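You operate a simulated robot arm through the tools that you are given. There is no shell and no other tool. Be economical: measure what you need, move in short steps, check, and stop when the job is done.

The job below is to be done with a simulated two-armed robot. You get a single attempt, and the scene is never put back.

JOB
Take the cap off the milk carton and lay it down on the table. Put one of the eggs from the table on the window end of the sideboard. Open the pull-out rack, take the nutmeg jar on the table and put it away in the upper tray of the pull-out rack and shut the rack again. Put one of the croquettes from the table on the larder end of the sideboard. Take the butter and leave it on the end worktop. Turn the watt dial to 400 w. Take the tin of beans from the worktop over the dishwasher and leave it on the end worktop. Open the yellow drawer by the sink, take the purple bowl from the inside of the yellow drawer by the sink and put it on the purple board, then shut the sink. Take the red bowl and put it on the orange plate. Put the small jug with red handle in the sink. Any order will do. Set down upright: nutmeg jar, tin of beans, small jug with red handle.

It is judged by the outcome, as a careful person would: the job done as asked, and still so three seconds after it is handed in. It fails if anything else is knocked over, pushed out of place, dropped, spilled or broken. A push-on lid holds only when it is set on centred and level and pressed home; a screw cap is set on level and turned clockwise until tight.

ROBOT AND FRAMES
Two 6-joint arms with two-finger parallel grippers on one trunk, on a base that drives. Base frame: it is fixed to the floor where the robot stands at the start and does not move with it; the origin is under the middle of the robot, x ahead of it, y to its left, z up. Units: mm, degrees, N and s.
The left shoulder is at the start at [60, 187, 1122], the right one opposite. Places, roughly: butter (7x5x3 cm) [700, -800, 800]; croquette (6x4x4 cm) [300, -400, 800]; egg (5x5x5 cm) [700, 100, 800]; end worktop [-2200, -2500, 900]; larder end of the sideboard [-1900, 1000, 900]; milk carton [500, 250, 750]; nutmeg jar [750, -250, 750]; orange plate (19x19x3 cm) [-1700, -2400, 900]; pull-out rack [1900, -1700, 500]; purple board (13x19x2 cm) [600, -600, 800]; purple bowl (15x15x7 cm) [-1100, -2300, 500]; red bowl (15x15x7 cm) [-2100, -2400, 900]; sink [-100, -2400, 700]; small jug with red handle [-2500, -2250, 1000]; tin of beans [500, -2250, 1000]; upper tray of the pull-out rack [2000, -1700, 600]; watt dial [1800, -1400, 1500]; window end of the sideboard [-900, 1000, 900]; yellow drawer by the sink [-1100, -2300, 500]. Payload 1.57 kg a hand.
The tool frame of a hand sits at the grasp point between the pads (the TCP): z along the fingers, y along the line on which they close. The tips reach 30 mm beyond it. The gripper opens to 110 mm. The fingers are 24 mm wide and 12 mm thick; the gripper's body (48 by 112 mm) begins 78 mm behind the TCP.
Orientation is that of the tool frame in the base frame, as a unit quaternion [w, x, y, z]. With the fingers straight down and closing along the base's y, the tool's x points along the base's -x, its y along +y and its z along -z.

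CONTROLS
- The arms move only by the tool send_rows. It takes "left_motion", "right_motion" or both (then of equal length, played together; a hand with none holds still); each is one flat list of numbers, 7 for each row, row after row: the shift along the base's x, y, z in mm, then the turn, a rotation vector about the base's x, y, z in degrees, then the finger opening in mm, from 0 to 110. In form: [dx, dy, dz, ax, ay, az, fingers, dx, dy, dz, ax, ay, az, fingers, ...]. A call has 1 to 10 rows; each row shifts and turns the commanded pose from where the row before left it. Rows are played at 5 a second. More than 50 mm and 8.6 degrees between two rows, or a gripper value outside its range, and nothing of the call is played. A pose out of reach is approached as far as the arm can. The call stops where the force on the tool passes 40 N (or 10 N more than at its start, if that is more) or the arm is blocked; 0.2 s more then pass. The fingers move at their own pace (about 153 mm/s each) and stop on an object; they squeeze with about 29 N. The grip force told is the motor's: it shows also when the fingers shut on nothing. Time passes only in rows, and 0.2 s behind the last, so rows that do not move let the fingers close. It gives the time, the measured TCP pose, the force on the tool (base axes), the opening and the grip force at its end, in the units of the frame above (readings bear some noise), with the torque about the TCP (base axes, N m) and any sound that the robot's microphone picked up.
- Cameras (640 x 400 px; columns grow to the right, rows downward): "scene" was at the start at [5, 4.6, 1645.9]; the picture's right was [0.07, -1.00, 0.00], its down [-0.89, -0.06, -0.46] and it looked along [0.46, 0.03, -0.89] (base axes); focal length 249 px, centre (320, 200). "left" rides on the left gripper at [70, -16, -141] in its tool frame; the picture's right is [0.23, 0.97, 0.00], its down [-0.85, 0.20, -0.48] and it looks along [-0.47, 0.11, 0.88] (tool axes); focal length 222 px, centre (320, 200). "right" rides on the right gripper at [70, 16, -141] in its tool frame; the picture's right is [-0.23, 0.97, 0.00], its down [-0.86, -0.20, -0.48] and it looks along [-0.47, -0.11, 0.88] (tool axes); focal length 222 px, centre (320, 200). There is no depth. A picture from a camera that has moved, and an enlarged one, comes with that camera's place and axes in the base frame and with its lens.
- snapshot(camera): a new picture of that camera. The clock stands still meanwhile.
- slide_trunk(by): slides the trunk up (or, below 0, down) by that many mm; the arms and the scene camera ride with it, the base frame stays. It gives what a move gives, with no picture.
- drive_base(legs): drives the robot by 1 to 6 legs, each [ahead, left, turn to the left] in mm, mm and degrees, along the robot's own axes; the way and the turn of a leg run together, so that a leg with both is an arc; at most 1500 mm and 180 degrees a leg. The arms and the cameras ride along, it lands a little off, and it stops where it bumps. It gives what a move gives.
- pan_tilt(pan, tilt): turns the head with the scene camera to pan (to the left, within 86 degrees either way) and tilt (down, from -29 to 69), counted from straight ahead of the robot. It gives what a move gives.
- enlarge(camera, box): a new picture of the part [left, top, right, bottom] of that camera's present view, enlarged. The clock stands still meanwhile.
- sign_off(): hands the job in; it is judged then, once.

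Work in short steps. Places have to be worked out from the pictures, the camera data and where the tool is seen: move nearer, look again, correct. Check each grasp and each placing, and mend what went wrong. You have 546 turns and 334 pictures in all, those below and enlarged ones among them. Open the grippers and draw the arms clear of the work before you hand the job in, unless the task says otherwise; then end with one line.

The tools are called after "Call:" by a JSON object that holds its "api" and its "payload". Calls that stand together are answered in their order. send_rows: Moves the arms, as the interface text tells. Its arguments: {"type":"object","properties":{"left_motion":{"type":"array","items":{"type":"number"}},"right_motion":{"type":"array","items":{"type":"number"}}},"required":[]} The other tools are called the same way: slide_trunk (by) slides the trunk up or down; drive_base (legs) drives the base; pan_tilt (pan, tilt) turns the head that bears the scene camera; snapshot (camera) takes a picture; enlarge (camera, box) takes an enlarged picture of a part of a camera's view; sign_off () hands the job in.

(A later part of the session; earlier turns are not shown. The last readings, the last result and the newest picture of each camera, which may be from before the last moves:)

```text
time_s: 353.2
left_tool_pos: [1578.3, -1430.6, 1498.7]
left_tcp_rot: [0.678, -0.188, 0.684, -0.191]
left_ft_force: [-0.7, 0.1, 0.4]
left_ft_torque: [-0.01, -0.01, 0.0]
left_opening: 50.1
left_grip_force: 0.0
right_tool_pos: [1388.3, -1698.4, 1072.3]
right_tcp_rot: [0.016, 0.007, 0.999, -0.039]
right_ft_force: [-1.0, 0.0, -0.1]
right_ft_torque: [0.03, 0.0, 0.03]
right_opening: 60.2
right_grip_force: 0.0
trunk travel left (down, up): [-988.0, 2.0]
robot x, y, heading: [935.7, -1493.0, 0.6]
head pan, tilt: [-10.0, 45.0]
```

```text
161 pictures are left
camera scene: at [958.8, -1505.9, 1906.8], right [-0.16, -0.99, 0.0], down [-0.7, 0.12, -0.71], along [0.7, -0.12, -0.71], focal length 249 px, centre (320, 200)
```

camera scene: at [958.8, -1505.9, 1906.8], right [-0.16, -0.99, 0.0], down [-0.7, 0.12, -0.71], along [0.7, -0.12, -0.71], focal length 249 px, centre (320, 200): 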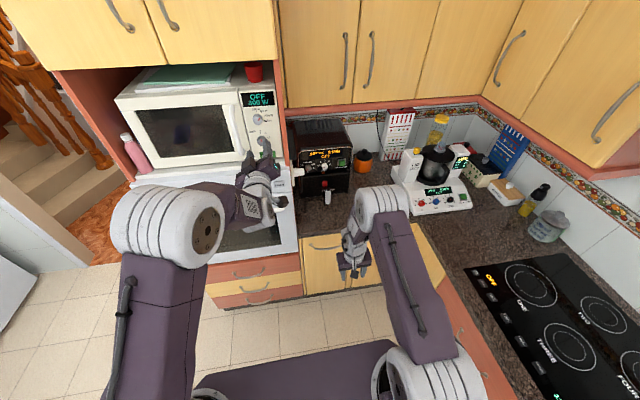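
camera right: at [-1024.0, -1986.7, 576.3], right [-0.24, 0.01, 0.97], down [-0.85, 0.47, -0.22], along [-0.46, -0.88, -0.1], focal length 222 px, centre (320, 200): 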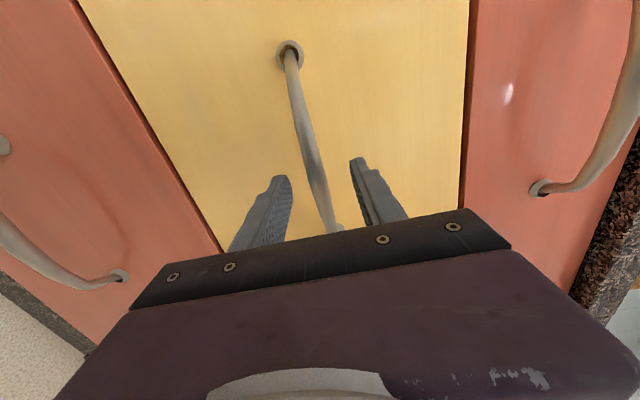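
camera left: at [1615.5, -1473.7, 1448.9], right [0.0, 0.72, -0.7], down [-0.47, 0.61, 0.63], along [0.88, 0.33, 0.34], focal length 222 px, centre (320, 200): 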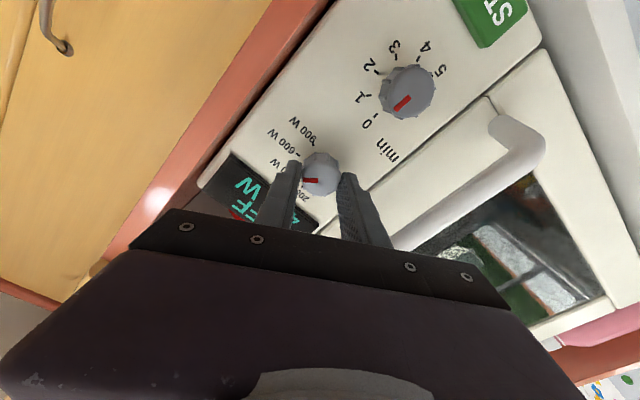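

Call:
{"api": "enlarge", "payload": {"camera": "scene", "box": [200, 190, 440, 330]}}

Call:
{"api": "snapshot", "payload": {"camera": "right"}}

```text
2.67 times, centred on (320, 260) of scene
camera zoom: at [958.8, -1505.9, 1906.8], right [-0.16, -0.99, 0.0], down [-0.7, 0.12, -0.71], along [0.7, -0.12, -0.71], focal length 665 px, centre (320, 40)
```

zoom: 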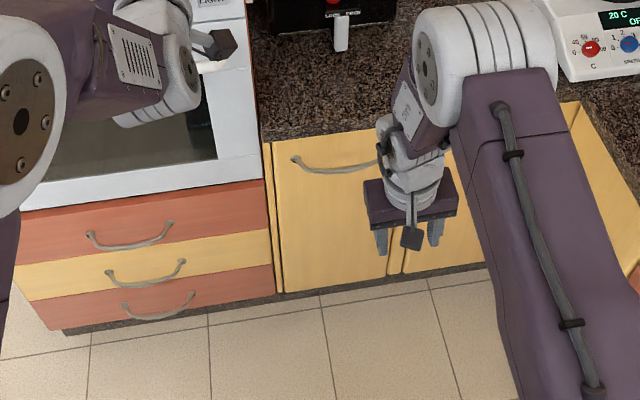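

```text
159 pictures are left
camera right: at [1314.7, -1671.4, 1209.2], right [0.24, 0.97, -0.07], down [0.84, -0.17, 0.52], along [0.49, -0.18, -0.85], focal length 222 px, centre (320, 200)
```

right: 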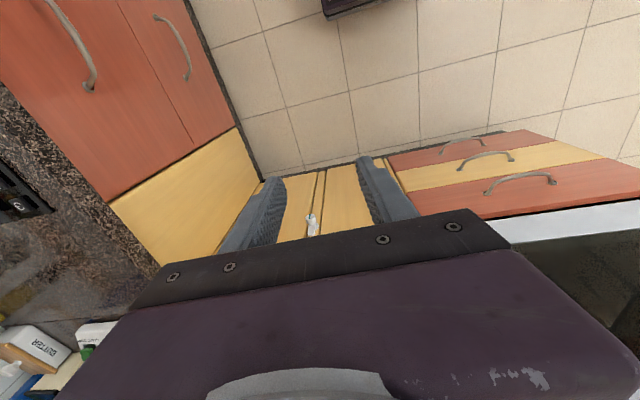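

There's something white at the seam of the next door. Shift the robot to view the pull-out front unobstructed.

Call:
{"api": "drive_base", "payload": {"legs": [[0, -330, 0]]}}

Call:
{"api": "pan_tilt", "payload": {"pan": 8, "tilt": 45}}

Call:
{"api": "enlarge", "payload": {"camera": "scene", "box": [220, 150, 420, 300]}}

```text
time_s: 355.3
left_tool_pos: [1582.6, -1759.4, 1498.8]
left_tcp_rot: [0.677, -0.183, 0.686, -0.195]
left_ft_force: [-0.3, 0.3, 0.0]
left_ft_torque: [0.02, -0.03, -0.01]
left_opening: 50.2
left_grip_force: 0.1
right_tool_pos: [1387.2, -2026.8, 1072.9]
right_tcp_rot: [0.015, 0.014, 0.999, -0.04]
right_ft_force: [-0.8, -0.1, -0.3]
right_ft_torque: [-0.02, -0.04, 0.01]
right_opening: 60.0
right_grip_force: 0.1
trunk travel left (down, up): [-988.0, 2.0]
robot x, y, heading: [937.0, -1817.5, -0.1]
head pan, tilt: [-10.0, 45.0]
```

```text
time_s: 356.1
left_tool_pos: [1581.7, -1761.6, 1498.1]
left_tcp_rot: [0.677, -0.183, 0.685, -0.195]
left_ft_force: [0.0, 0.0, -0.2]
left_ft_torque: [0.01, 0.04, -0.03]
left_opening: 50.2
left_grip_force: 0.1
right_tool_pos: [1386.9, -2029.2, 1072.8]
right_tcp_rot: [0.016, 0.014, 0.999, -0.039]
right_ft_force: [-0.7, -0.5, 0.2]
right_ft_torque: [0.01, -0.01, 0.0]
right_opening: 60.0
right_grip_force: 0.2
trunk travel left (down, up): [-988.0, 2.0]
robot x, y, heading: [940.8, -1819.1, -0.1]
head pan, tilt: [8.0, 45.0]
```

```text
2.67 times, centred on (320, 225) of scene
camera zoom: at [960.9, -1805.3, 1906.8], right [0.14, -0.99, 0.0], down [-0.7, -0.1, -0.71], along [0.7, 0.1, -0.71], focal length 665 px, centre (320, 133)
```

zoom: 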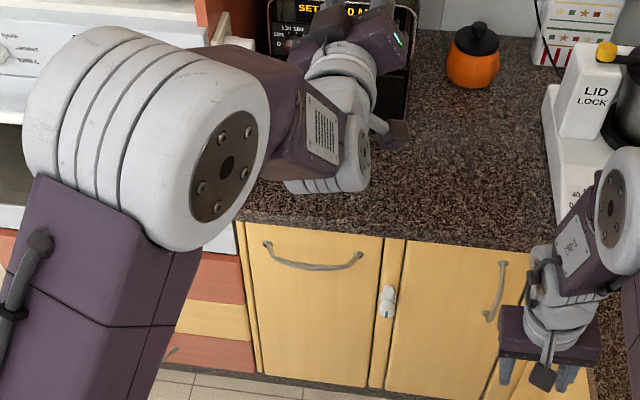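

Call:
{"api": "enlarge", "payload": {"camera": "scene", "box": [325, 245, 370, 280]}}

```text
11.43 times, centred on (348, 262) of scene
camera zoom: at [960.9, -1805.3, 1906.8], right [0.14, -0.99, 0.0], down [-0.7, -0.1, -0.71], along [0.7, 0.1, -0.71], focal length 2849 px, centre (6, -514)
```

zoom: 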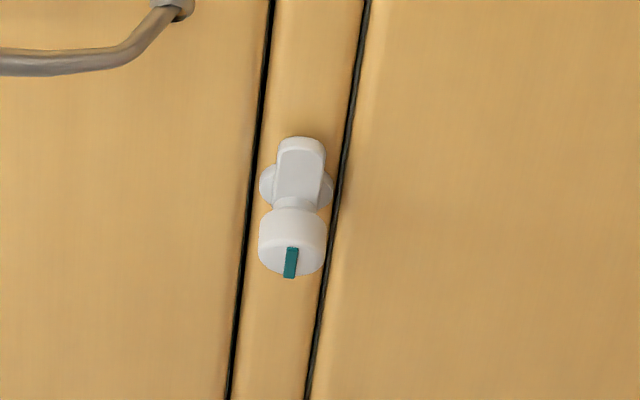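

The catch on the filler strip is vertical (clear of the front). Handle ≈[1738,−1678,765], horizontal bar. Roll the left hand 60° more so it closes vertically.

Call:
{"api": "send_rows", "payload": {"left_motion": [0, 0, 0, -7.5, 0, 0, 50, 0, 0, 0, -7.5, 0, 0, 50, 0, 0, 0, -7.5, 0, 0, 50, 0, 0, 0, -7.5, 0, 0, 50, 0, 0, 0, -7.5, 0, 0, 50, 0, 0, 0, -7.5, 0, 0, 50, 0, 0, 0, -7.5, 0, 0, 50, 0, 0, 0, -7.5, 0, 0, 50]}}

Call:
{"api": "drive_base", "payload": {"legs": [[-50, 85, 0]]}}

Call:
{"api": "snapshot", "payload": {"camera": "left"}}

```text
time_s: 357.9
left_tool_pos: [1586.6, -1763.0, 1502.9]
left_tcp_rot: [-0.493, 0.5, -0.497, 0.51]
left_ft_force: [0.6, 0.4, 0.2]
left_ft_torque: [0.03, 0.01, -0.01]
left_opening: 50.1
left_grip_force: 0.1
left hand out of reach, approached as far as the arm can: row 6
right_tool_pos: [1387.2, -2029.5, 1071.8]
right_tcp_rot: [0.016, 0.014, 0.999, -0.039]
right_ft_force: [-0.8, -0.2, -0.1]
right_ft_torque: [-0.02, -0.03, -0.02]
right_opening: 60.1
right_grip_force: 0.0
trunk travel left (down, up): [-988.0, 2.0]
robot x, y, heading: [939.0, -1819.9, -0.2]
head pan, tilt: [8.0, 45.0]
```

```text
time_s: 359.1
left_tool_pos: [1541.5, -1683.7, 1499.9]
left_tcp_rot: [-0.495, 0.498, -0.5, 0.507]
left_ft_force: [0.3, -0.5, 0.2]
left_ft_torque: [0.04, -0.03, 0.06]
left_opening: 50.1
left_grip_force: 0.0
right_tool_pos: [1340.9, -1948.8, 1069.1]
right_tcp_rot: [0.014, 0.013, 0.999, -0.036]
right_ft_force: [-0.6, 0.3, -1.0]
right_ft_torque: [0.04, 0.01, -0.03]
right_opening: 60.0
right_grip_force: 0.1
trunk travel left (down, up): [-988.0, 2.0]
robot x, y, heading: [888.3, -1732.5, -0.1]
head pan, tilt: [8.0, 45.0]
```

```text
156 pictures are left
camera left: at [1399.6, -1751.2, 1517.1], right [0.0, -0.24, -0.97], down [-0.47, 0.86, -0.21], along [0.89, 0.45, -0.11], focal length 222 px, centre (320, 200)
```

left: 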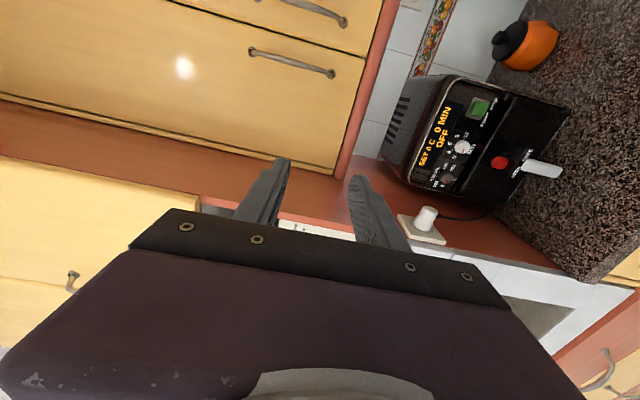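

Lower the trunk in two stages to bring the hand to the handle height.

Call:
{"api": "slide_trunk", "payload": {"by": -400}}

Call:
{"api": "slide_trunk", "payload": {"by": -320}}

Call:
{"api": "snapshot", "payload": {"camera": "left"}}

Call:
{"api": "snapshot", "payload": {"camera": "scene"}}

```text
time_s: 362.9
left_tool_pos: [1536.9, -1675.7, 1102.5]
left_tcp_rot: [-0.493, 0.499, -0.498, 0.51]
left_ft_force: [0.3, 0.0, -0.7]
left_ft_torque: [-0.02, -0.01, 0.02]
left_opening: 50.1
left_grip_force: 0.0
right_tool_pos: [1339.8, -1943.3, 672.3]
right_tcp_rot: [0.015, 0.014, 0.999, -0.039]
right_ft_force: [0.3, -0.6, 0.8]
right_ft_torque: [0.02, -0.02, -0.03]
right_opening: 60.0
right_grip_force: 0.0
trunk travel left (down, up): [-588.0, 402.0]
robot x, y, heading: [892.5, -1732.8, 0.2]
head pan, tilt: [8.0, 45.0]
```

```text
time_s: 366.1
left_tool_pos: [1538.0, -1676.4, 782.0]
left_tcp_rot: [-0.494, 0.499, -0.498, 0.51]
left_ft_force: [-0.1, 0.1, -0.3]
left_ft_torque: [-0.01, -0.03, 0.02]
left_opening: 50.1
left_grip_force: 0.0
right_tool_pos: [1339.0, -1943.0, 352.2]
right_tcp_rot: [0.015, 0.015, 0.999, -0.038]
right_ft_force: [-0.5, -0.5, 0.3]
right_ft_torque: [0.03, -0.03, 0.02]
right_opening: 60.3
right_grip_force: 0.1
trunk travel left (down, up): [-268.0, 722.0]
robot x, y, heading: [889.8, -1728.5, 0.2]
head pan, tilt: [8.0, 45.0]
```

```text
155 pictures are left
camera left: at [1394.8, -1743.3, 799.0], right [0.0, -0.24, -0.97], down [-0.46, 0.86, -0.22], along [0.89, 0.45, -0.11], focal length 222 px, centre (320, 200)
```

left: 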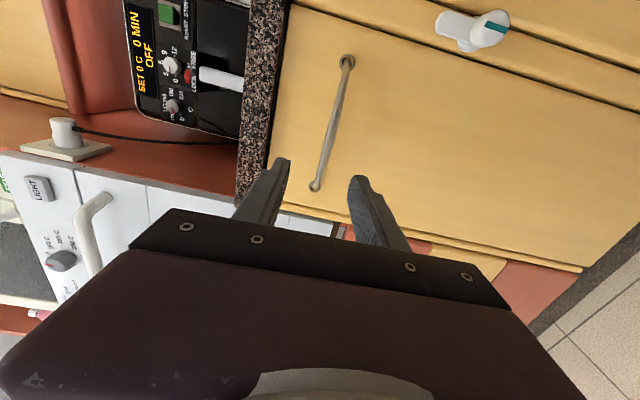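

```text
154 pictures are left
camera scene: at [912.0, -1719.0, 1186.8], right [0.14, -0.99, 0.0], down [-0.7, -0.1, -0.71], along [0.7, 0.1, -0.71], focal length 249 px, centre (320, 200)
```

scene: 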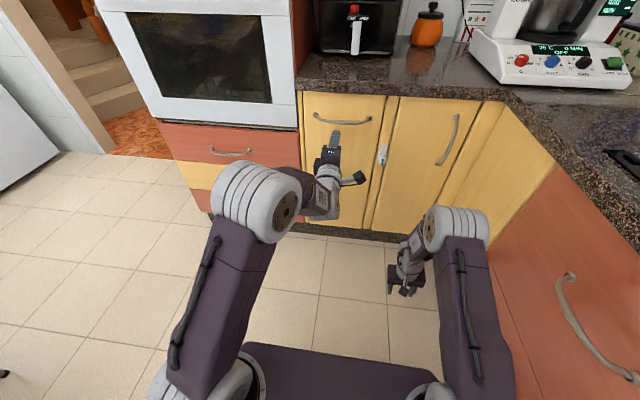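

Bar ≈[1699,−1692,775]. Lower 7 mm and advance 140, then look.

Call:
{"api": "slide_trunk", "payload": {"by": -7}}

Call:
{"api": "drive_base", "payload": {"legs": [[140, 0, 0]]}}

Call:
{"api": "snapshot", "payload": {"camera": "left"}}

```text
time_s: 366.7
left_tool_pos: [1537.5, -1676.7, 776.1]
left_tcp_rot: [-0.493, 0.498, -0.498, 0.51]
left_ft_force: [-0.3, 0.9, 0.5]
left_ft_torque: [-0.02, -0.03, 0.0]
left_opening: 50.0
left_grip_force: 0.1
right_tool_pos: [1339.0, -1943.5, 345.1]
right_tcp_rot: [0.015, 0.013, 0.999, -0.039]
right_ft_force: [0.0, -0.8, 0.2]
right_ft_torque: [-0.01, 0.01, -0.01]
right_opening: 60.0
right_grip_force: 0.0
trunk travel left (down, up): [-261.0, 729.0]
robot x, y, heading: [891.9, -1731.7, 0.2]
head pan, tilt: [8.0, 45.0]
```

```text
time_s: 368.0
left_tool_pos: [1678.5, -1674.5, 774.4]
left_tcp_rot: [-0.494, 0.5, -0.497, 0.509]
left_ft_force: [-0.6, 0.8, 0.1]
left_ft_torque: [-0.01, -0.02, 0.0]
left_opening: 50.0
left_grip_force: 0.0
right_tool_pos: [1480.1, -1941.5, 345.9]
right_tcp_rot: [0.014, 0.012, 0.999, -0.038]
right_ft_force: [-0.1, -0.3, 0.2]
right_ft_torque: [-0.02, 0.01, -0.03]
right_opening: 60.1
right_grip_force: 0.2
trunk travel left (down, up): [-261.0, 729.0]
robot x, y, heading: [1032.9, -1732.4, 0.2]
head pan, tilt: [8.0, 45.0]
```

```text
153 pictures are left
camera left: at [1536.4, -1741.4, 791.5], right [0.0, -0.24, -0.97], down [-0.47, 0.86, -0.22], along [0.88, 0.45, -0.11], focal length 222 px, centre (320, 200)
```

left: 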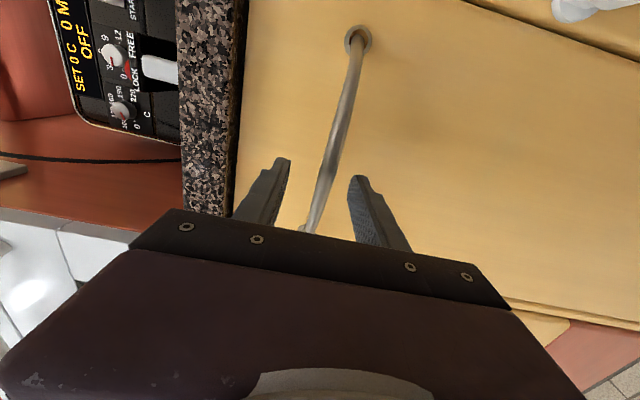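

The bar runs between the fingers. Advance 20 mm and close.

Call:
{"api": "drive_base", "payload": {"legs": [[20, 0, 0]]}}

Call:
{"api": "send_rows", "payload": {"left_motion": [0, 0, 0, 0, 0, 0, 25, 0, 0, 0, 0, 0, 0, 0, 0, 0, 0, 0, 0, 0, 0, 0, 0, 0, 0, 0, 0, 0]}}

```text
time_s: 368.8
left_tool_pos: [1697.6, -1675.0, 775.1]
left_tcp_rot: [-0.494, 0.5, -0.497, 0.508]
left_ft_force: [0.5, 0.1, -0.3]
left_ft_torque: [0.01, -0.03, -0.02]
left_opening: 49.7
left_grip_force: 0.0
right_tool_pos: [1500.8, -1940.6, 344.2]
right_tcp_rot: [0.015, 0.012, 0.999, -0.038]
right_ft_force: [-0.7, -0.1, -1.4]
right_ft_torque: [-0.03, 0.01, 0.0]
right_opening: 60.1
right_grip_force: 0.0
trunk travel left (down, up): [-261.0, 729.0]
robot x, y, heading: [1052.1, -1731.3, 0.2]
head pan, tilt: [8.0, 45.0]
```

```text
time_s: 369.8
left_tool_pos: [1699.0, -1673.9, 770.5]
left_tcp_rot: [-0.492, 0.502, -0.5, 0.506]
left_ft_force: [-14.1, 0.6, -26.5]
left_ft_torque: [0.74, 0.36, 0.25]
left_opening: 13.8
left_grip_force: 30.1
right_tool_pos: [1500.4, -1941.2, 343.7]
right_tcp_rot: [0.014, 0.011, 0.999, -0.04]
right_ft_force: [-0.7, -0.2, -0.1]
right_ft_torque: [-0.01, 0.01, -0.04]
right_opening: 60.0
right_grip_force: 0.0
trunk travel left (down, up): [-261.0, 729.0]
robot x, y, heading: [1051.2, -1729.1, -0.0]
head pan, tilt: [8.0, 45.0]
```

Gripped (13.8 mm). Pull back 120 mm.

Call:
{"api": "drive_base", "payload": {"legs": [[-120, 0, 0]]}}

Call:
{"api": "snapshot", "payload": {"camera": "scene"}}

```text
time_s: 371.0
left_tool_pos: [1582.8, -1673.9, 770.4]
left_tcp_rot: [-0.492, 0.502, -0.5, 0.506]
left_ft_force: [-1.5, 3.1, -26.3]
left_ft_torque: [0.79, 0.34, 0.31]
left_opening: 13.9
left_grip_force: 30.3
right_tool_pos: [1381.6, -1941.9, 343.4]
right_tcp_rot: [0.013, 0.012, 0.999, -0.039]
right_ft_force: [0.9, 0.5, 0.1]
right_ft_torque: [-0.02, 0.0, 0.01]
right_opening: 59.9
right_grip_force: 0.1
trunk travel left (down, up): [-261.0, 729.0]
robot x, y, heading: [930.9, -1727.5, 0.2]
head pan, tilt: [8.0, 45.0]
```

```text
152 pictures are left
camera scene: at [958.0, -1718.3, 1179.7], right [0.14, -0.99, 0.0], down [-0.7, -0.1, -0.7], along [0.7, 0.1, -0.71], focal length 249 px, centre (320, 200)
```

scene: 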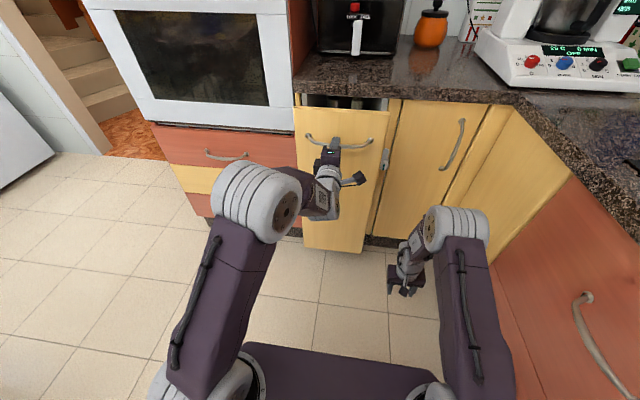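

The rack is sliding out. Pull a further 260 mm.

Call:
{"api": "drive_base", "payload": {"legs": [[-260, 0, 0]]}}

Call:
{"api": "snapshot", "payload": {"camera": "scene"}}

```text
time_s: 372.9
left_tool_pos: [1319.0, -1674.5, 769.9]
left_tcp_rot: [-0.491, 0.503, -0.501, 0.505]
left_ft_force: [-0.9, 0.8, -16.5]
left_ft_torque: [0.73, 0.19, -0.2]
left_opening: 14.0
left_grip_force: 30.4
right_tool_pos: [1121.4, -1941.4, 344.2]
right_tcp_rot: [0.015, 0.011, 0.999, -0.039]
right_ft_force: [-0.4, -0.1, 0.0]
right_ft_torque: [-0.03, 0.0, 0.02]
right_opening: 60.0
right_grip_force: 0.1
trunk travel left (down, up): [-261.0, 729.0]
robot x, y, heading: [673.1, -1732.8, 0.3]
head pan, tilt: [8.0, 45.0]
```

```text
151 pictures are left
camera scene: at [695.1, -1719.6, 1179.7], right [0.14, -0.99, 0.0], down [-0.7, -0.1, -0.71], along [0.7, 0.1, -0.71], focal length 249 px, centre (320, 200)
```

scene: 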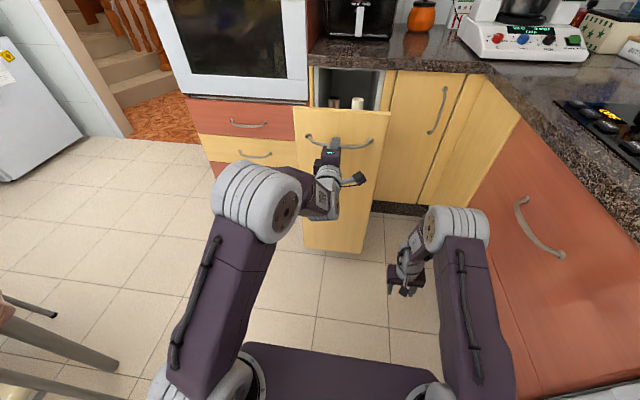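

Release the handle and back off.

Call:
{"api": "send_rows", "payload": {"left_motion": [0, 0, 0, 0, 0, 0, 40, 0, 0, 0, 0, 0, 0, 50, 0, 0, 0, 0, 0, 0, 50]}}

Call:
{"api": "drive_base", "payload": {"legs": [[-90, 0, 0]]}}

Call:
{"api": "slide_trunk", "payload": {"by": 400}}

Call:
{"api": "slide_trunk", "payload": {"by": 300}}

Call:
{"api": "snapshot", "payload": {"camera": "scene"}}

```text
time_s: 373.7
left_tool_pos: [1318.2, -1674.5, 772.4]
left_tcp_rot: [-0.492, 0.502, -0.5, 0.505]
left_ft_force: [0.3, 0.1, -0.4]
left_ft_torque: [0.01, -0.01, -0.01]
left_opening: 50.3
left_grip_force: 0.1
right_tool_pos: [1121.3, -1942.9, 345.5]
right_tcp_rot: [0.016, 0.011, 0.999, -0.038]
right_ft_force: [-0.6, 0.0, 0.0]
right_ft_torque: [0.01, 0.0, -0.03]
right_opening: 60.1
right_grip_force: 0.0
trunk travel left (down, up): [-261.0, 729.0]
robot x, y, heading: [671.6, -1728.0, 0.1]
head pan, tilt: [8.0, 45.0]
```

```text
time_s: 374.8
left_tool_pos: [1226.0, -1675.9, 772.5]
left_tcp_rot: [-0.492, 0.501, -0.5, 0.507]
left_ft_force: [-0.5, 0.8, -0.2]
left_ft_torque: [0.01, 0.0, -0.03]
left_opening: 50.3
left_grip_force: 0.0
right_tool_pos: [1028.1, -1943.4, 345.3]
right_tcp_rot: [0.014, 0.012, 0.999, -0.038]
right_ft_force: [-0.1, -1.4, -0.5]
right_ft_torque: [-0.01, -0.05, -0.02]
right_opening: 60.3
right_grip_force: 0.1
trunk travel left (down, up): [-261.0, 729.0]
robot x, y, heading: [578.5, -1731.6, 0.1]
head pan, tilt: [8.0, 45.0]
```

```text
time_s: 378.6
left_tool_pos: [1224.9, -1675.8, 1171.8]
left_tcp_rot: [-0.491, 0.501, -0.5, 0.508]
left_ft_force: [0.1, 0.4, 0.0]
left_ft_torque: [0.02, -0.01, -0.01]
left_opening: 50.1
left_grip_force: 0.1
right_tool_pos: [1027.5, -1943.0, 743.9]
right_tcp_rot: [0.016, 0.012, 0.999, -0.039]
right_ft_force: [0.4, 0.5, -0.4]
right_ft_torque: [0.0, -0.03, -0.01]
right_opening: 59.8
right_grip_force: 0.1
trunk travel left (down, up): [-661.0, 329.0]
robot x, y, heading: [579.7, -1730.7, 0.1]
head pan, tilt: [8.0, 45.0]
```

```text
time_s: 381.6
left_tool_pos: [1227.0, -1675.4, 1471.2]
left_tcp_rot: [-0.492, 0.502, -0.5, 0.506]
left_ft_force: [-0.4, 0.0, 0.6]
left_ft_torque: [-0.01, 0.03, -0.01]
left_opening: 50.2
left_grip_force: 0.0
right_tool_pos: [1027.8, -1944.2, 1045.3]
right_tcp_rot: [0.015, 0.012, 0.999, -0.039]
right_ft_force: [0.0, -0.5, 0.2]
right_ft_torque: [-0.01, 0.0, 0.0]
right_opening: 60.1
right_grip_force: 0.0
trunk travel left (down, up): [-961.0, 29.0]
robot x, y, heading: [583.6, -1736.0, 0.1]
head pan, tilt: [8.0, 45.0]
```

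```text
150 pictures are left
camera scene: at [601.4, -1720.0, 1879.7], right [0.14, -0.99, 0.0], down [-0.7, -0.1, -0.71], along [0.7, 0.1, -0.71], focal length 249 px, centre (320, 200)
```

scene: 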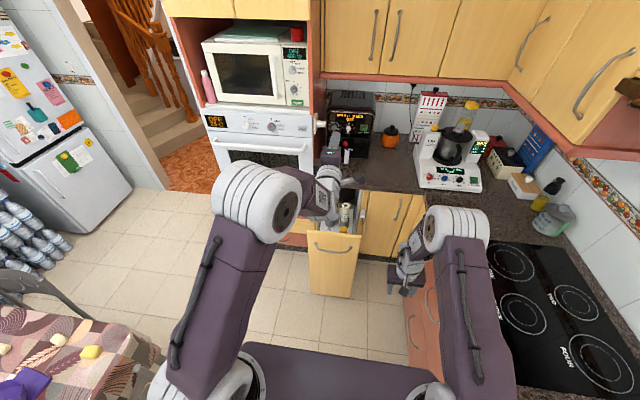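

Recover the left hand to its pointing-down default while retracting.

Call:
{"api": "send_rows", "payload": {"left_motion": [-10, 4, -5, 4.62, 4.62, -4.62, 60, -10, 4, -5, 4.62, 4.62, -4.62, 60, -15, 4, -15, 4.62, 4.62, -4.62, 60, -15, 4, -20, 4.62, 4.62, -4.62, 60, -20, 4, -25, 4.62, 4.62, -4.62, 60, -20, 4, -25, 4.62, 4.62, -4.62, 60, -20, 4, -25, 4.62, 4.62, -4.62, 60, -20, 4, -25, 4.62, 4.62, -4.62, 60]}}

Call:
{"api": "send_rows", "payload": {"left_motion": [-20, 4, -30, 4.62, 4.62, -4.62, 60, -20, 4, -30, 4.62, 4.62, -4.62, 60, -20, 4, -30, 4.62, 4.62, -4.62, 60, -20, 4, -30, 4.62, 4.62, -4.62, 60, -20, 4, -30, 4.62, 4.62, -4.62, 60, -20, 4, -30, 4.62, 4.62, -4.62, 60, -20, 4, -30, 4.62, 4.62, -4.62, 60]}}

```text
time_s: 383.4
left_tool_pos: [1099.0, -1642.1, 1326.6]
left_tcp_rot: [0.261, -0.278, 0.883, -0.272]
left_ft_force: [-0.3, 0.2, -0.3]
left_ft_torque: [0.01, -0.01, 0.02]
left_opening: 60.1
left_grip_force: 0.0
right_tool_pos: [1027.8, -1941.3, 1044.7]
right_tcp_rot: [0.015, 0.012, 0.999, -0.038]
right_ft_force: [0.4, 0.8, 0.7]
right_ft_torque: [0.01, 0.01, -0.01]
right_opening: 59.8
right_grip_force: 0.0
trunk travel left (down, up): [-961.0, 29.0]
robot x, y, heading: [577.2, -1730.1, 0.2]
head pan, tilt: [8.0, 45.0]
```

```text
time_s: 385.0
left_tool_pos: [939.0, -1592.5, 1102.0]
left_tcp_rot: [-0.001, -0.005, 1.0, -0.017]
left_ft_force: [-0.5, 0.9, 0.0]
left_ft_torque: [0.0, 0.03, -0.02]
left_opening: 60.0
left_grip_force: 0.1
left hand out of reach, approached as far as the arm can: row 6, 7
right_tool_pos: [1029.1, -1941.6, 1045.3]
right_tcp_rot: [0.016, 0.012, 0.999, -0.039]
right_ft_force: [0.6, -0.3, 0.6]
right_ft_torque: [-0.02, 0.0, -0.04]
right_opening: 59.9
right_grip_force: 0.0
trunk travel left (down, up): [-961.0, 29.0]
robot x, y, heading: [579.4, -1734.8, 0.1]
head pan, tilt: [8.0, 45.0]
```

Now drive around to the far side of the table, staying clear of the open rack and the right chair.

Call:
{"api": "drive_base", "payload": {"legs": [[0, 335, 0], [465, 0, 0], [0, 115, 0], [290, 0, 0], [0, 0, 90]]}}

Call:
{"api": "pan_tilt", "payload": {"pan": 50, "tilt": 45}}

Call:
{"api": "snapshot", "payload": {"camera": "scene"}}

```text
time_s: 391.5
left_tool_pos: [1569.7, -1136.2, 1102.9]
left_tcp_rot: [0.001, -0.006, 1.0, -0.017]
left_ft_force: [0.8, 0.8, -0.2]
left_ft_torque: [-0.01, -0.02, -0.03]
left_opening: 60.0
left_grip_force: 0.0
right_tool_pos: [1649.0, -1486.6, 1045.8]
right_tcp_rot: [0.001, 0.013, 0.999, -0.042]
right_ft_force: [-15.7, -4.6, 8.2]
right_ft_torque: [0.49, -1.68, 0.19]
right_opening: 60.0
right_grip_force: 0.0
trunk travel left (down, up): [-961.0, 29.0]
robot x, y, heading: [1214.0, -1277.4, 0.2]
head pan, tilt: [8.0, 45.0]
stopped in leg 4: the force on the tool passed its limit (the readings are from after the stop); the commanded pose is now the measured one
```

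```text
time_s: 392.6
left_tool_pos: [1571.2, -1140.4, 1102.6]
left_tcp_rot: [-0.001, -0.006, 1.0, -0.015]
left_ft_force: [0.6, -0.3, 0.6]
left_ft_torque: [0.02, -0.03, -0.01]
left_opening: 60.0
left_grip_force: 0.1
right_tool_pos: [1654.4, -1491.4, 1042.5]
right_tcp_rot: [0.002, 0.012, 0.999, -0.039]
right_ft_force: [-8.9, -13.4, -6.0]
right_ft_torque: [0.98, -0.45, -0.38]
right_opening: 60.1
right_grip_force: 0.1
trunk travel left (down, up): [-961.0, 29.0]
robot x, y, heading: [1216.4, -1276.6, 0.1]
head pan, tilt: [50.0, 45.0]
```

```text
149 pictures are left
camera scene: at [1205.7, -1219.4, 1879.9], right [0.77, -0.64, 0.0], down [-0.45, -0.54, -0.71], along [0.45, 0.54, -0.7], focal length 249 px, centre (320, 200)
```

scene: 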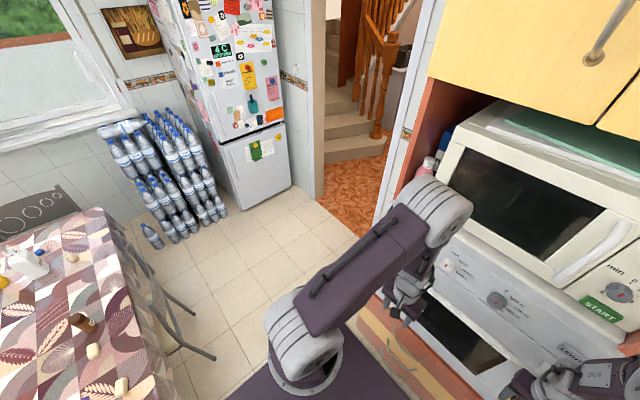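

The right hand touched the oven handle area. Back off 100 mm and look.

Call:
{"api": "drive_base", "payload": {"legs": [[-100, 0, 0]]}}

Call:
{"api": "pan_tilt", "payload": {"pan": -10, "tilt": 40}}

Call:
{"api": "snapshot", "payload": {"camera": "scene"}}

```text
time_s: 393.8
left_tool_pos: [1478.7, -1137.9, 1099.9]
left_tcp_rot: [-0.004, -0.005, 1.0, -0.016]
left_ft_force: [0.0, 0.0, -0.7]
left_ft_torque: [0.0, 0.04, -0.01]
left_opening: 59.9
left_grip_force: 0.1
right_tool_pos: [1560.4, -1488.5, 1040.6]
right_tcp_rot: [0.001, 0.013, 0.999, -0.041]
right_ft_force: [0.1, -0.5, -0.3]
right_ft_torque: [-0.01, 0.08, 0.0]
right_opening: 59.8
right_grip_force: 0.1
trunk travel left (down, up): [-961.0, 29.0]
robot x, y, heading: [1121.3, -1276.1, 0.3]
head pan, tilt: [50.0, 45.0]
```

```text
time_s: 395.1
left_tool_pos: [1475.1, -1138.7, 1101.6]
left_tcp_rot: [-0.002, -0.005, 1.0, -0.017]
left_ft_force: [-0.9, 0.3, 0.3]
left_ft_torque: [0.02, -0.01, 0.01]
left_opening: 59.7
left_grip_force: 0.0
right_tool_pos: [1555.8, -1489.6, 1044.2]
right_tcp_rot: [0.001, 0.013, 0.999, -0.041]
right_ft_force: [-1.1, 0.6, -0.2]
right_ft_torque: [0.02, 0.0, 0.0]
right_opening: 59.7
right_grip_force: 0.0
trunk travel left (down, up): [-961.0, 29.0]
robot x, y, heading: [1116.0, -1274.8, 0.3]
head pan, tilt: [-10.0, 40.0]
```

```text
148 pictures are left
camera scene: at [1141.8, -1290.9, 1887.0], right [-0.17, -0.99, 0.0], down [-0.63, 0.11, -0.77], along [0.75, -0.13, -0.64], focal length 249 px, centre (320, 200)
```

scene: 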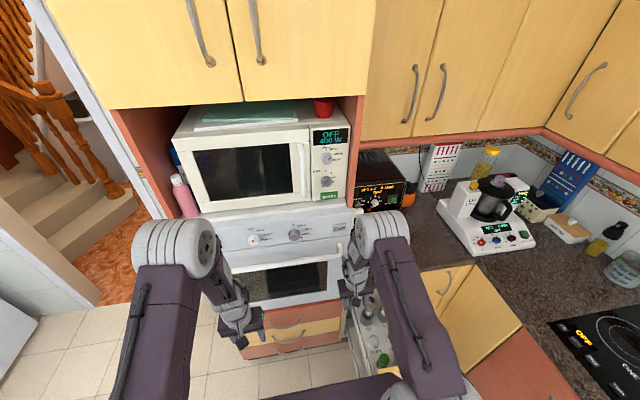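

Everything is fine. I can work from closer in: turn left here (after 25 mm back), then move up along the table's far edge.

Call:
{"api": "drive_base", "payload": {"legs": [[-22, 0, 0], [0, 0, 90]]}}

Call:
{"api": "pan_tilt", "payload": {"pan": 60, "tilt": 45}}

Call:
{"api": "snapshot", "payload": {"camera": "scene"}}

```text
time_s: 399.7
left_tool_pos: [948.0, -919.7, 1101.4]
left_tcp_rot: [-0.011, 0.717, -0.697, 0.011]
left_ft_force: [0.1, 0.9, 0.0]
left_ft_torque: [0.0, 0.0, 0.02]
left_opening: 59.9
left_grip_force: 0.0
right_tool_pos: [1298.3, -832.3, 1043.2]
right_tcp_rot: [0.031, -0.704, 0.709, -0.026]
right_ft_force: [0.1, 0.5, -1.2]
right_ft_torque: [0.0, 0.0, -0.01]
right_opening: 59.9
right_grip_force: 0.1
trunk travel left (down, up): [-961.0, 29.0]
robot x, y, heading: [1092.1, -1277.4, 91.3]
head pan, tilt: [-10.0, 40.0]
```

```text
time_s: 401.1
left_tool_pos: [947.7, -919.2, 1102.0]
left_tcp_rot: [-0.011, 0.718, -0.696, 0.012]
left_ft_force: [-0.5, -1.2, -0.4]
left_ft_torque: [-0.03, 0.0, -0.02]
left_opening: 60.1
left_grip_force: 0.1
right_tool_pos: [1296.3, -832.3, 1043.3]
right_tcp_rot: [0.031, -0.704, 0.709, -0.027]
right_ft_force: [-0.4, 0.7, 0.3]
right_ft_torque: [-0.01, -0.02, 0.05]
right_opening: 59.9
right_grip_force: 0.0
trunk travel left (down, up): [-961.0, 29.0]
robot x, y, heading: [1089.0, -1273.7, 91.3]
head pan, tilt: [60.0, 45.0]
```

```text
147 pictures are left
camera scene: at [1024.3, -1296.9, 1879.8], right [0.48, 0.88, 0.0], down [0.62, -0.34, -0.71], along [-0.62, 0.34, -0.71], focal length 249 px, centre (320, 200)
```

scene: 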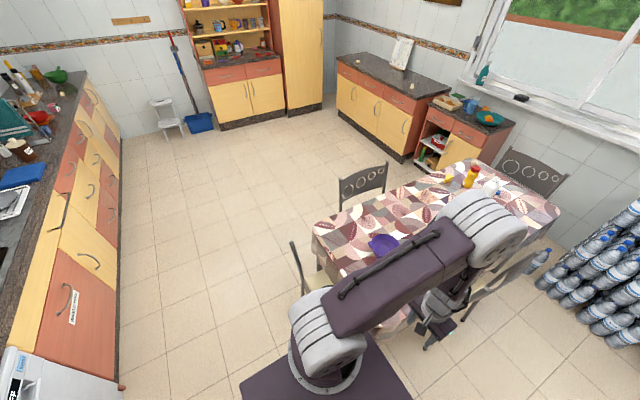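

Move up to about (1165,−760).

Call:
{"api": "drive_base", "payload": {"legs": [[0, -80, -1.3], [515, 0, 0]]}}

Call:
{"api": "snapshot", "payload": {"camera": "scene"}}

Call:
{"api": "snapshot", "payload": {"camera": "left"}}

```text
time_s: 404.7
left_tool_pos: [1035.0, -416.1, 1103.5]
left_tcp_rot: [-0.012, 0.711, -0.703, 0.012]
left_ft_force: [0.6, -0.2, -0.6]
left_ft_torque: [0.0, 0.01, 0.0]
left_opening: 60.0
left_grip_force: 0.0
right_tool_pos: [1386.0, -333.9, 1044.8]
right_tcp_rot: [0.031, -0.699, 0.714, -0.027]
right_ft_force: [0.6, -0.4, -0.2]
right_ft_torque: [0.03, 0.0, -0.03]
right_opening: 60.2
right_grip_force: 0.0
trunk travel left (down, up): [-961.0, 29.0]
robot x, y, heading: [1176.4, -773.8, 90.0]
head pan, tilt: [60.0, 45.0]
```

```text
146 pictures are left
camera scene: at [1105.3, -795.8, 1879.7], right [0.5, 0.87, 0.0], down [0.61, -0.35, -0.71], along [-0.61, 0.35, -0.71], focal length 249 px, centre (320, 200)
```

scene: 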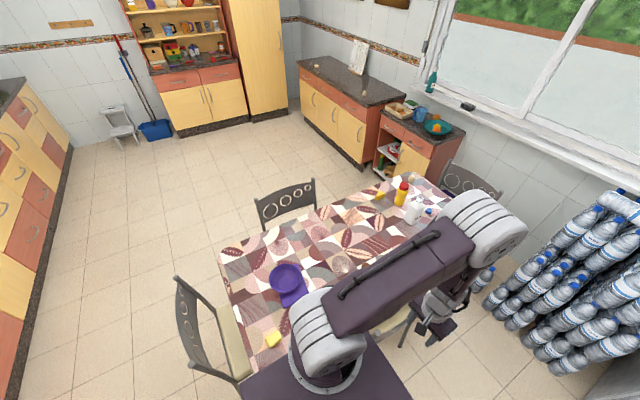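

```text
145 pictures are left
camera left: at [1047.7, -485.2, 1244.6], right [-0.97, -0.24, -0.03], down [-0.23, 0.85, 0.47], along [-0.09, 0.46, -0.88], focal length 222 px, centre (320, 200)
```

left: 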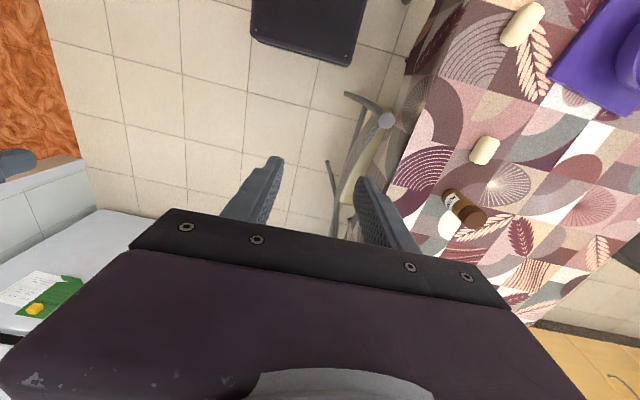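

Nutmeg jar at ≈[692,−318], top ≈860. Move the left hand over it at height.

Call:
{"api": "send_rows", "payload": {"left_motion": [-43, 12, 0, 0, 0, 0, 80, -43, 12, 0, 0, 0, 0, 80, -43, 12, 0, 0, 0, 0, 80, -43, 12, 0, 0, 0, 0, 80, -43, 12, 0, 0, 0, 0, 80, -43, 12, 0, 0, 0, 0, 80, -43, 12, 0, 0, 0, 0, 80, -40, 12, 0, 0, 0, 0, 80]}}

Call:
{"api": "snapshot", "payload": {"camera": "left"}}

```text
time_s: 406.5
left_tool_pos: [748.4, -408.7, 1053.5]
left_tcp_rot: [-0.046, 0.711, -0.701, 0.0]
left_ft_force: [0.9, -0.9, 0.1]
left_ft_torque: [0.04, -0.01, 0.01]
left_opening: 80.1
left_grip_force: 0.0
left hand out of reach, approached as far as the arm can: row 2, 3, 4, 5, 6, 7, 8
right_tool_pos: [1385.6, -332.1, 1044.4]
right_tcp_rot: [0.031, -0.698, 0.715, -0.027]
right_ft_force: [0.5, 0.0, 0.1]
right_ft_torque: [0.02, 0.02, 0.01]
right_opening: 59.8
right_grip_force: 0.1
trunk travel left (down, up): [-961.0, 29.0]
robot x, y, heading: [1173.5, -773.0, 90.4]
head pan, tilt: [60.0, 45.0]
```

```text
144 pictures are left
camera left: at [755.6, -486.2, 1191.0], right [-0.97, -0.24, -0.08], down [-0.24, 0.82, 0.52], along [-0.06, 0.52, -0.85], focal length 222 px, centre (320, 200)
```

left: 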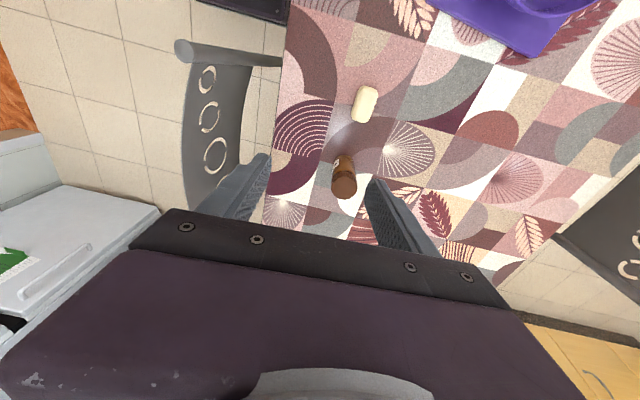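

The reach is flagged, likely a wrist-roll limit; yaw the hand +40° along with the arm's swing and continue.

Call:
{"api": "send_rows", "payload": {"left_motion": [0, 5, 5, 0, 0, 8, 80, 0, 5, 5, 0, 0, 8, 80, 0, 5, 5, 0, 0, 8, 80, -5, 10, 5, 0, 0, 8, 80, -10, 15, 5, 0, 0, 8, 80]}}

```text
time_s: 407.7
left_tool_pos: [786.9, -379.7, 1063.6]
left_tcp_rot: [-0.045, 0.911, -0.41, -0.008]
left_ft_force: [0.0, 0.3, 0.1]
left_ft_torque: [0.01, 0.04, 0.03]
left_opening: 80.0
left_grip_force: 0.0
left hand out of reach, approached as far as the arm can: row 1, 2, 3, 4, 5
right_tool_pos: [1387.1, -332.1, 1043.3]
right_tcp_rot: [0.029, -0.699, 0.714, -0.028]
right_ft_force: [0.6, 0.2, 0.1]
right_ft_torque: [-0.04, 0.01, 0.0]
right_opening: 60.1
right_grip_force: 0.0
trunk travel left (down, up): [-961.0, 29.0]
robot x, y, heading: [1175.0, -772.7, 90.2]
head pan, tilt: [60.0, 45.0]
```

Call:
{"api": "snapshot", "payload": {"camera": "scene"}}

```text
143 pictures are left
camera scene: at [1106.8, -791.6, 1879.8], right [0.5, 0.87, 0.0], down [0.61, -0.35, -0.71], along [-0.61, 0.35, -0.71], focal length 249 px, centre (320, 200)
```

scene: 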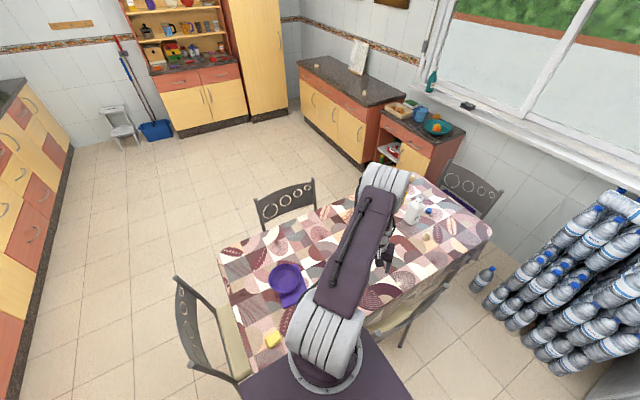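

The forearm has folded awkwardly. Reverse to the starting pose and check the configuration.

Call:
{"api": "send_rows", "payload": {"left_motion": [30, -5, 5, 0, 0, -8, 80, 30, -5, 5, 0, 0, -8, 80, 30, -5, 5, 0, 0, -8, 80, 35, -5, 5, 0, 0, -8, 80, 35, -5, 5, 0, 0, -8, 80, 40, -5, 10, 0, 0, 0, 80, 40, -5, 10, 0, 0, 0, 80]}}

Call:
{"api": "snapshot", "payload": {"camera": "scene"}}

```text
time_s: 409.3
left_tool_pos: [1027.8, -414.6, 1109.0]
left_tcp_rot: [-0.034, 0.711, -0.702, 0.003]
left_ft_force: [0.4, -0.2, -0.7]
left_ft_torque: [0.01, 0.03, -0.01]
left_opening: 80.3
left_grip_force: 0.0
right_tool_pos: [1387.9, -333.0, 1043.8]
right_tcp_rot: [0.03, -0.698, 0.715, -0.026]
right_ft_force: [1.6, 0.3, 0.1]
right_ft_torque: [-0.02, 0.04, 0.0]
right_opening: 59.8
right_grip_force: 0.2
trunk travel left (down, up): [-961.0, 29.0]
robot x, y, heading: [1175.9, -771.6, 90.3]
head pan, tilt: [60.0, 45.0]
```

```text
142 pictures are left
camera scene: at [1109.0, -793.7, 1879.9], right [0.5, 0.87, 0.0], down [0.61, -0.35, -0.71], along [-0.61, 0.35, -0.71], focal length 249 px, centre (320, 200)
```

scene: 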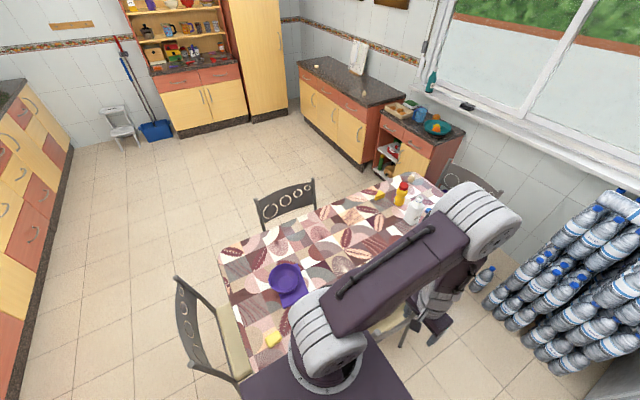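

The left arm is in a different wrist branch from my shortcut rotation. I'll undo it properly: rotate back to horizontal, unroll, then pitch down. First the reverse rotation.

Call:
{"api": "send_rows", "payload": {"left_motion": [4, 15, 25, 4.62, -4.62, 4.62, 60, 4, 20, 30, 4.62, -4.62, 4.62, 60, 4, 20, 30, 4.62, -4.62, 4.62, 60, 4, 20, 30, 4.62, -4.62, 4.62, 60, 4, 20, 30, 4.62, -4.62, 4.62, 60, 4, 20, 30, 4.62, -4.62, 4.62, 60, 4, 20, 30, 4.62, -4.62, 4.62, 60, 4, 20, 25, 4.62, -4.62, 4.62, 60]}}

Call:
{"api": "send_rows", "payload": {"left_motion": [4, 20, 25, 4.62, -4.62, 4.62, 60, 4, 20, 25, 4.62, -4.62, 4.62, 60, 4, 20, 25, 4.62, -4.62, 4.62, 60, 4, 15, 20, 4.62, -4.62, 4.62, 60, 4, 15, 15, 4.62, -4.62, 4.62, 60, 4, 10, 5, 4.62, -4.62, 4.62, 60, 4, 10, 5, 4.62, -4.62, 4.62, 60]}}

```text
time_s: 411.1
left_tool_pos: [1056.0, -262.2, 1341.1]
left_tcp_rot: [-0.463, 0.807, -0.367, -0.005]
left_ft_force: [-0.3, -0.1, -0.9]
left_ft_torque: [0.0, -0.01, 0.03]
left_opening: 59.9
left_grip_force: 0.1
right_tool_pos: [1388.1, -332.9, 1043.2]
right_tcp_rot: [0.031, -0.698, 0.715, -0.026]
right_ft_force: [-0.1, 0.2, 0.0]
right_ft_torque: [0.03, 0.03, -0.03]
right_opening: 60.0
right_grip_force: 0.1
trunk travel left (down, up): [-961.0, 29.0]
robot x, y, heading: [1175.4, -774.3, 90.1]
head pan, tilt: [60.0, 45.0]
```

```text
time_s: 412.7
left_tool_pos: [1087.2, -118.4, 1496.3]
left_tcp_rot: [0.722, -0.692, -0.022, 0.011]
left_ft_force: [0.8, -0.9, 1.6]
left_ft_torque: [0.02, 0.03, -0.01]
left_opening: 60.1
left_grip_force: 0.0
left hand out of reach, approached as far as the arm can: row 6, 7
right_tool_pos: [1386.4, -331.0, 1042.7]
right_tcp_rot: [0.03, -0.699, 0.714, -0.028]
right_ft_force: [-0.3, -0.3, -0.8]
right_ft_torque: [0.01, -0.02, -0.02]
right_opening: 60.1
right_grip_force: 0.0
trunk travel left (down, up): [-961.0, 29.0]
robot x, y, heading: [1173.7, -772.6, 90.3]
head pan, tilt: [60.0, 45.0]
```

Now unroll +90° about the pointing axis.

Call:
{"api": "send_rows", "payload": {"left_motion": [0, 0, 0, 0, 8, 0, 60, 0, 0, 0, 0, 8, 0, 60, 0, 0, 0, 0, 8, 0, 60, 0, 0, 0, 0, 8, 0, 60, 0, 0, 0, 0, 8, 0, 60, 0, 0, 0, 0, 8, 0, 60, 0, 0, 0, 0, 8, 0, 60, 0, 0, 0, 0, 8, 0, 60, 0, 0, 0, 0, 8, 0, 60, 0, 0, 0, 0, 8, 0, 60]}}

Call:
{"api": "send_rows", "payload": {"left_motion": [0, 0, 0, 0, 8, 0, 60, 0, -5, -5, -8.2, 0, 0, 60, 0, -10, -20, -8.2, 0, 0, 60, 0, -20, -30, -8.2, 0, 0, 60, 0, -25, -30, -8.2, 0, 0, 60, 0, -25, -30, -8.2, 0, 0, 60]}}

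```text
time_s: 414.9
left_tool_pos: [1085.7, -117.3, 1499.5]
left_tcp_rot: [0.569, -0.519, 0.452, 0.451]
left_ft_force: [0.2, 1.1, -0.8]
left_ft_torque: [-0.01, 0.0, 0.0]
left_opening: 60.1
left_grip_force: 0.0
left hand out of reach, approached as far as the arm can: row 1
right_tool_pos: [1386.4, -333.3, 1043.2]
right_tcp_rot: [0.031, -0.699, 0.714, -0.027]
right_ft_force: [-0.3, -0.5, 0.3]
right_ft_torque: [0.03, 0.0, -0.02]
right_opening: 59.9
right_grip_force: 0.0
trunk travel left (down, up): [-961.0, 29.0]
robot x, y, heading: [1172.8, -772.5, 90.4]
head pan, tilt: [60.0, 45.0]
```

```text
time_s: 416.3
left_tool_pos: [1088.5, -202.8, 1386.1]
left_tcp_rot: [-0.332, 0.644, -0.628, -0.283]
left_ft_force: [-0.1, -0.6, -0.6]
left_ft_torque: [-0.02, -0.02, -0.01]
left_opening: 60.1
left_grip_force: 0.0
right_tool_pos: [1386.9, -333.7, 1043.2]
right_tcp_rot: [0.031, -0.698, 0.715, -0.027]
right_ft_force: [0.5, -0.3, -0.5]
right_ft_torque: [0.0, 0.02, 0.01]
right_opening: 60.1
right_grip_force: 0.0
trunk travel left (down, up): [-961.0, 29.0]
robot x, y, heading: [1174.7, -776.8, 90.5]
head pan, tilt: [60.0, 45.0]
```

Call:
{"api": "send_rows", "payload": {"left_motion": [-4, -25, -30, -8.2, 0, 0, 60, -4, -25, -30, -8.2, 0, 0, 60, -4, -25, -30, -8.2, 0, 0, 60, -4, -25, -30, -8.2, 0, 0, 60, -4, -25, -30, -8.2, 0, 0, 60, -4, -25, -30, -8.2, 0, 0, 60]}}

Call:
{"api": "snapshot", "payload": {"camera": "scene"}}

```text
time_s: 417.7
left_tool_pos: [1083.3, -331.4, 1216.9]
left_tcp_rot: [-0.121, 0.717, -0.678, -0.106]
left_ft_force: [0.5, -0.7, 0.1]
left_ft_torque: [-0.02, -0.03, 0.03]
left_opening: 59.9
left_grip_force: 0.1
left hand out of reach, approached as far as the arm can: row 4, 5, 6
right_tool_pos: [1386.7, -332.2, 1044.0]
right_tcp_rot: [0.031, -0.698, 0.715, -0.027]
right_ft_force: [-0.4, -0.7, 0.6]
right_ft_torque: [0.0, -0.01, 0.02]
right_opening: 59.9
right_grip_force: 0.0
trunk travel left (down, up): [-961.0, 29.0]
robot x, y, heading: [1173.4, -770.6, 90.5]
head pan, tilt: [60.0, 45.0]
```

```text
141 pictures are left
camera scene: at [1104.9, -792.4, 1879.8], right [0.5, 0.87, 0.0], down [0.61, -0.35, -0.71], along [-0.61, 0.35, -0.71], focal length 249 px, centre (320, 200)
```

scene: 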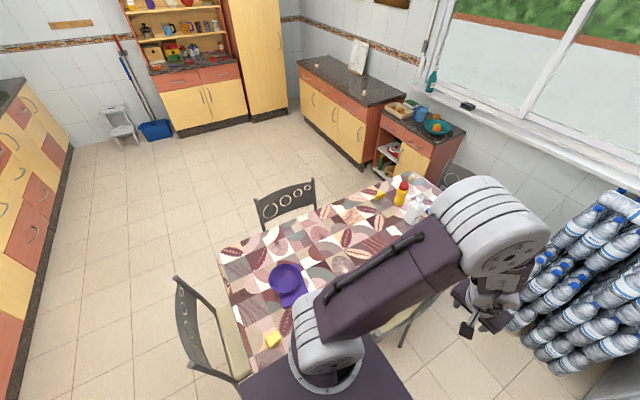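

The elbow is back in its normal high position. Finish the pitch while lowering.

Call:
{"api": "send_rows", "payload": {"left_motion": [-4, 0, -40, -6, 0, 0, 60, -4, 0, -40, -6, 0, 0, 60, -4, 0, -40, -6, 0, 0, 60]}}

```text
time_s: 418.5
left_tool_pos: [1075.7, -350.9, 1114.5]
left_tcp_rot: [-0.038, 0.725, -0.686, -0.048]
left_ft_force: [0.7, 0.2, -0.6]
left_ft_torque: [0.0, 0.0, -0.02]
left_opening: 60.0
left_grip_force: 0.2
left hand out of reach, approached as far as the arm can: row 2, 3
right_tool_pos: [1384.8, -333.1, 1043.6]
right_tcp_rot: [0.031, -0.698, 0.715, -0.027]
right_ft_force: [0.8, -1.0, 0.1]
right_ft_torque: [0.0, -0.02, 0.0]
right_opening: 59.7
right_grip_force: 0.1
trunk travel left (down, up): [-961.0, 29.0]
robot x, y, heading: [1177.1, -775.1, 90.3]
head pan, tilt: [60.0, 45.0]
```

Call:
{"api": "send_rows", "payload": {"left_motion": [0, 0, -25, -3.5, -0.4, -1.6, 60, 0, 0, -25, -3.5, -0.4, -1.6, 60]}}

```text
time_s: 419.1
left_tool_pos: [1072.6, -361.4, 1060.8]
left_tcp_rot: [-0.023, 0.711, -0.702, -0.043]
left_ft_force: [-0.8, 0.6, 0.8]
left_ft_torque: [0.01, 0.01, 0.01]
left_opening: 59.8
left_grip_force: 0.0
left hand out of reach, approached as far as the arm can: row 1, 2
right_tool_pos: [1386.3, -332.1, 1043.3]
right_tcp_rot: [0.03, -0.699, 0.714, -0.028]
right_ft_force: [-1.0, -0.4, -0.5]
right_ft_torque: [-0.04, -0.03, -0.04]
right_opening: 60.1
right_grip_force: 0.0
trunk travel left (down, up): [-961.0, 29.0]
robot x, y, heading: [1175.0, -773.4, 90.3]
head pan, tilt: [60.0, 45.0]
```

Test moving outward toward the table now.

Call:
{"api": "send_rows", "payload": {"left_motion": [-30, 25, 0, 0, 0, 0, 80, -40, 20, 0, 0, 0, 0, 80, -40, 15, 0, 0, 0, 0, 80]}}

Call:
{"api": "snapshot", "payload": {"camera": "scene"}}

```text
time_s: 419.9
left_tool_pos: [942.9, -331.0, 1051.2]
left_tcp_rot: [0.012, -0.704, 0.709, 0.049]
left_ft_force: [-0.2, -0.2, -0.5]
left_ft_torque: [-0.02, 0.01, 0.0]
left_opening: 80.1
left_grip_force: 0.2
left hand out of reach, approached as far as the arm can: row 1, 2
right_tool_pos: [1384.5, -332.7, 1043.8]
right_tcp_rot: [0.032, -0.698, 0.715, -0.028]
right_ft_force: [-0.3, 0.1, -0.1]
right_ft_torque: [-0.03, -0.02, 0.0]
right_opening: 59.8
right_grip_force: 0.1
trunk travel left (down, up): [-961.0, 29.0]
robot x, y, heading: [1174.9, -771.7, 90.2]
head pan, tilt: [60.0, 45.0]
```

```text
140 pictures are left
camera scene: at [1102.6, -793.1, 1879.7], right [0.5, 0.87, 0.0], down [0.61, -0.35, -0.71], along [-0.61, 0.35, -0.71], focal length 249 px, centre (320, 200)
```

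scene: 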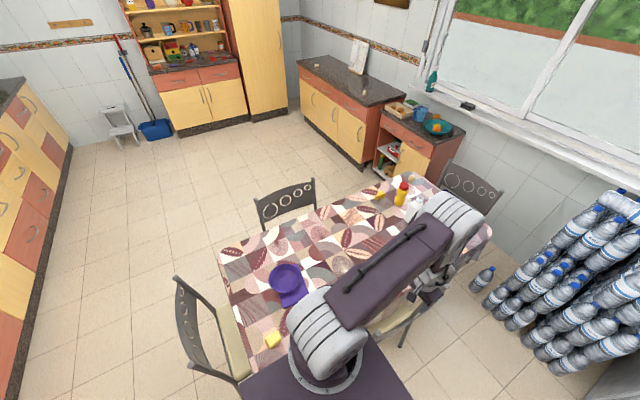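

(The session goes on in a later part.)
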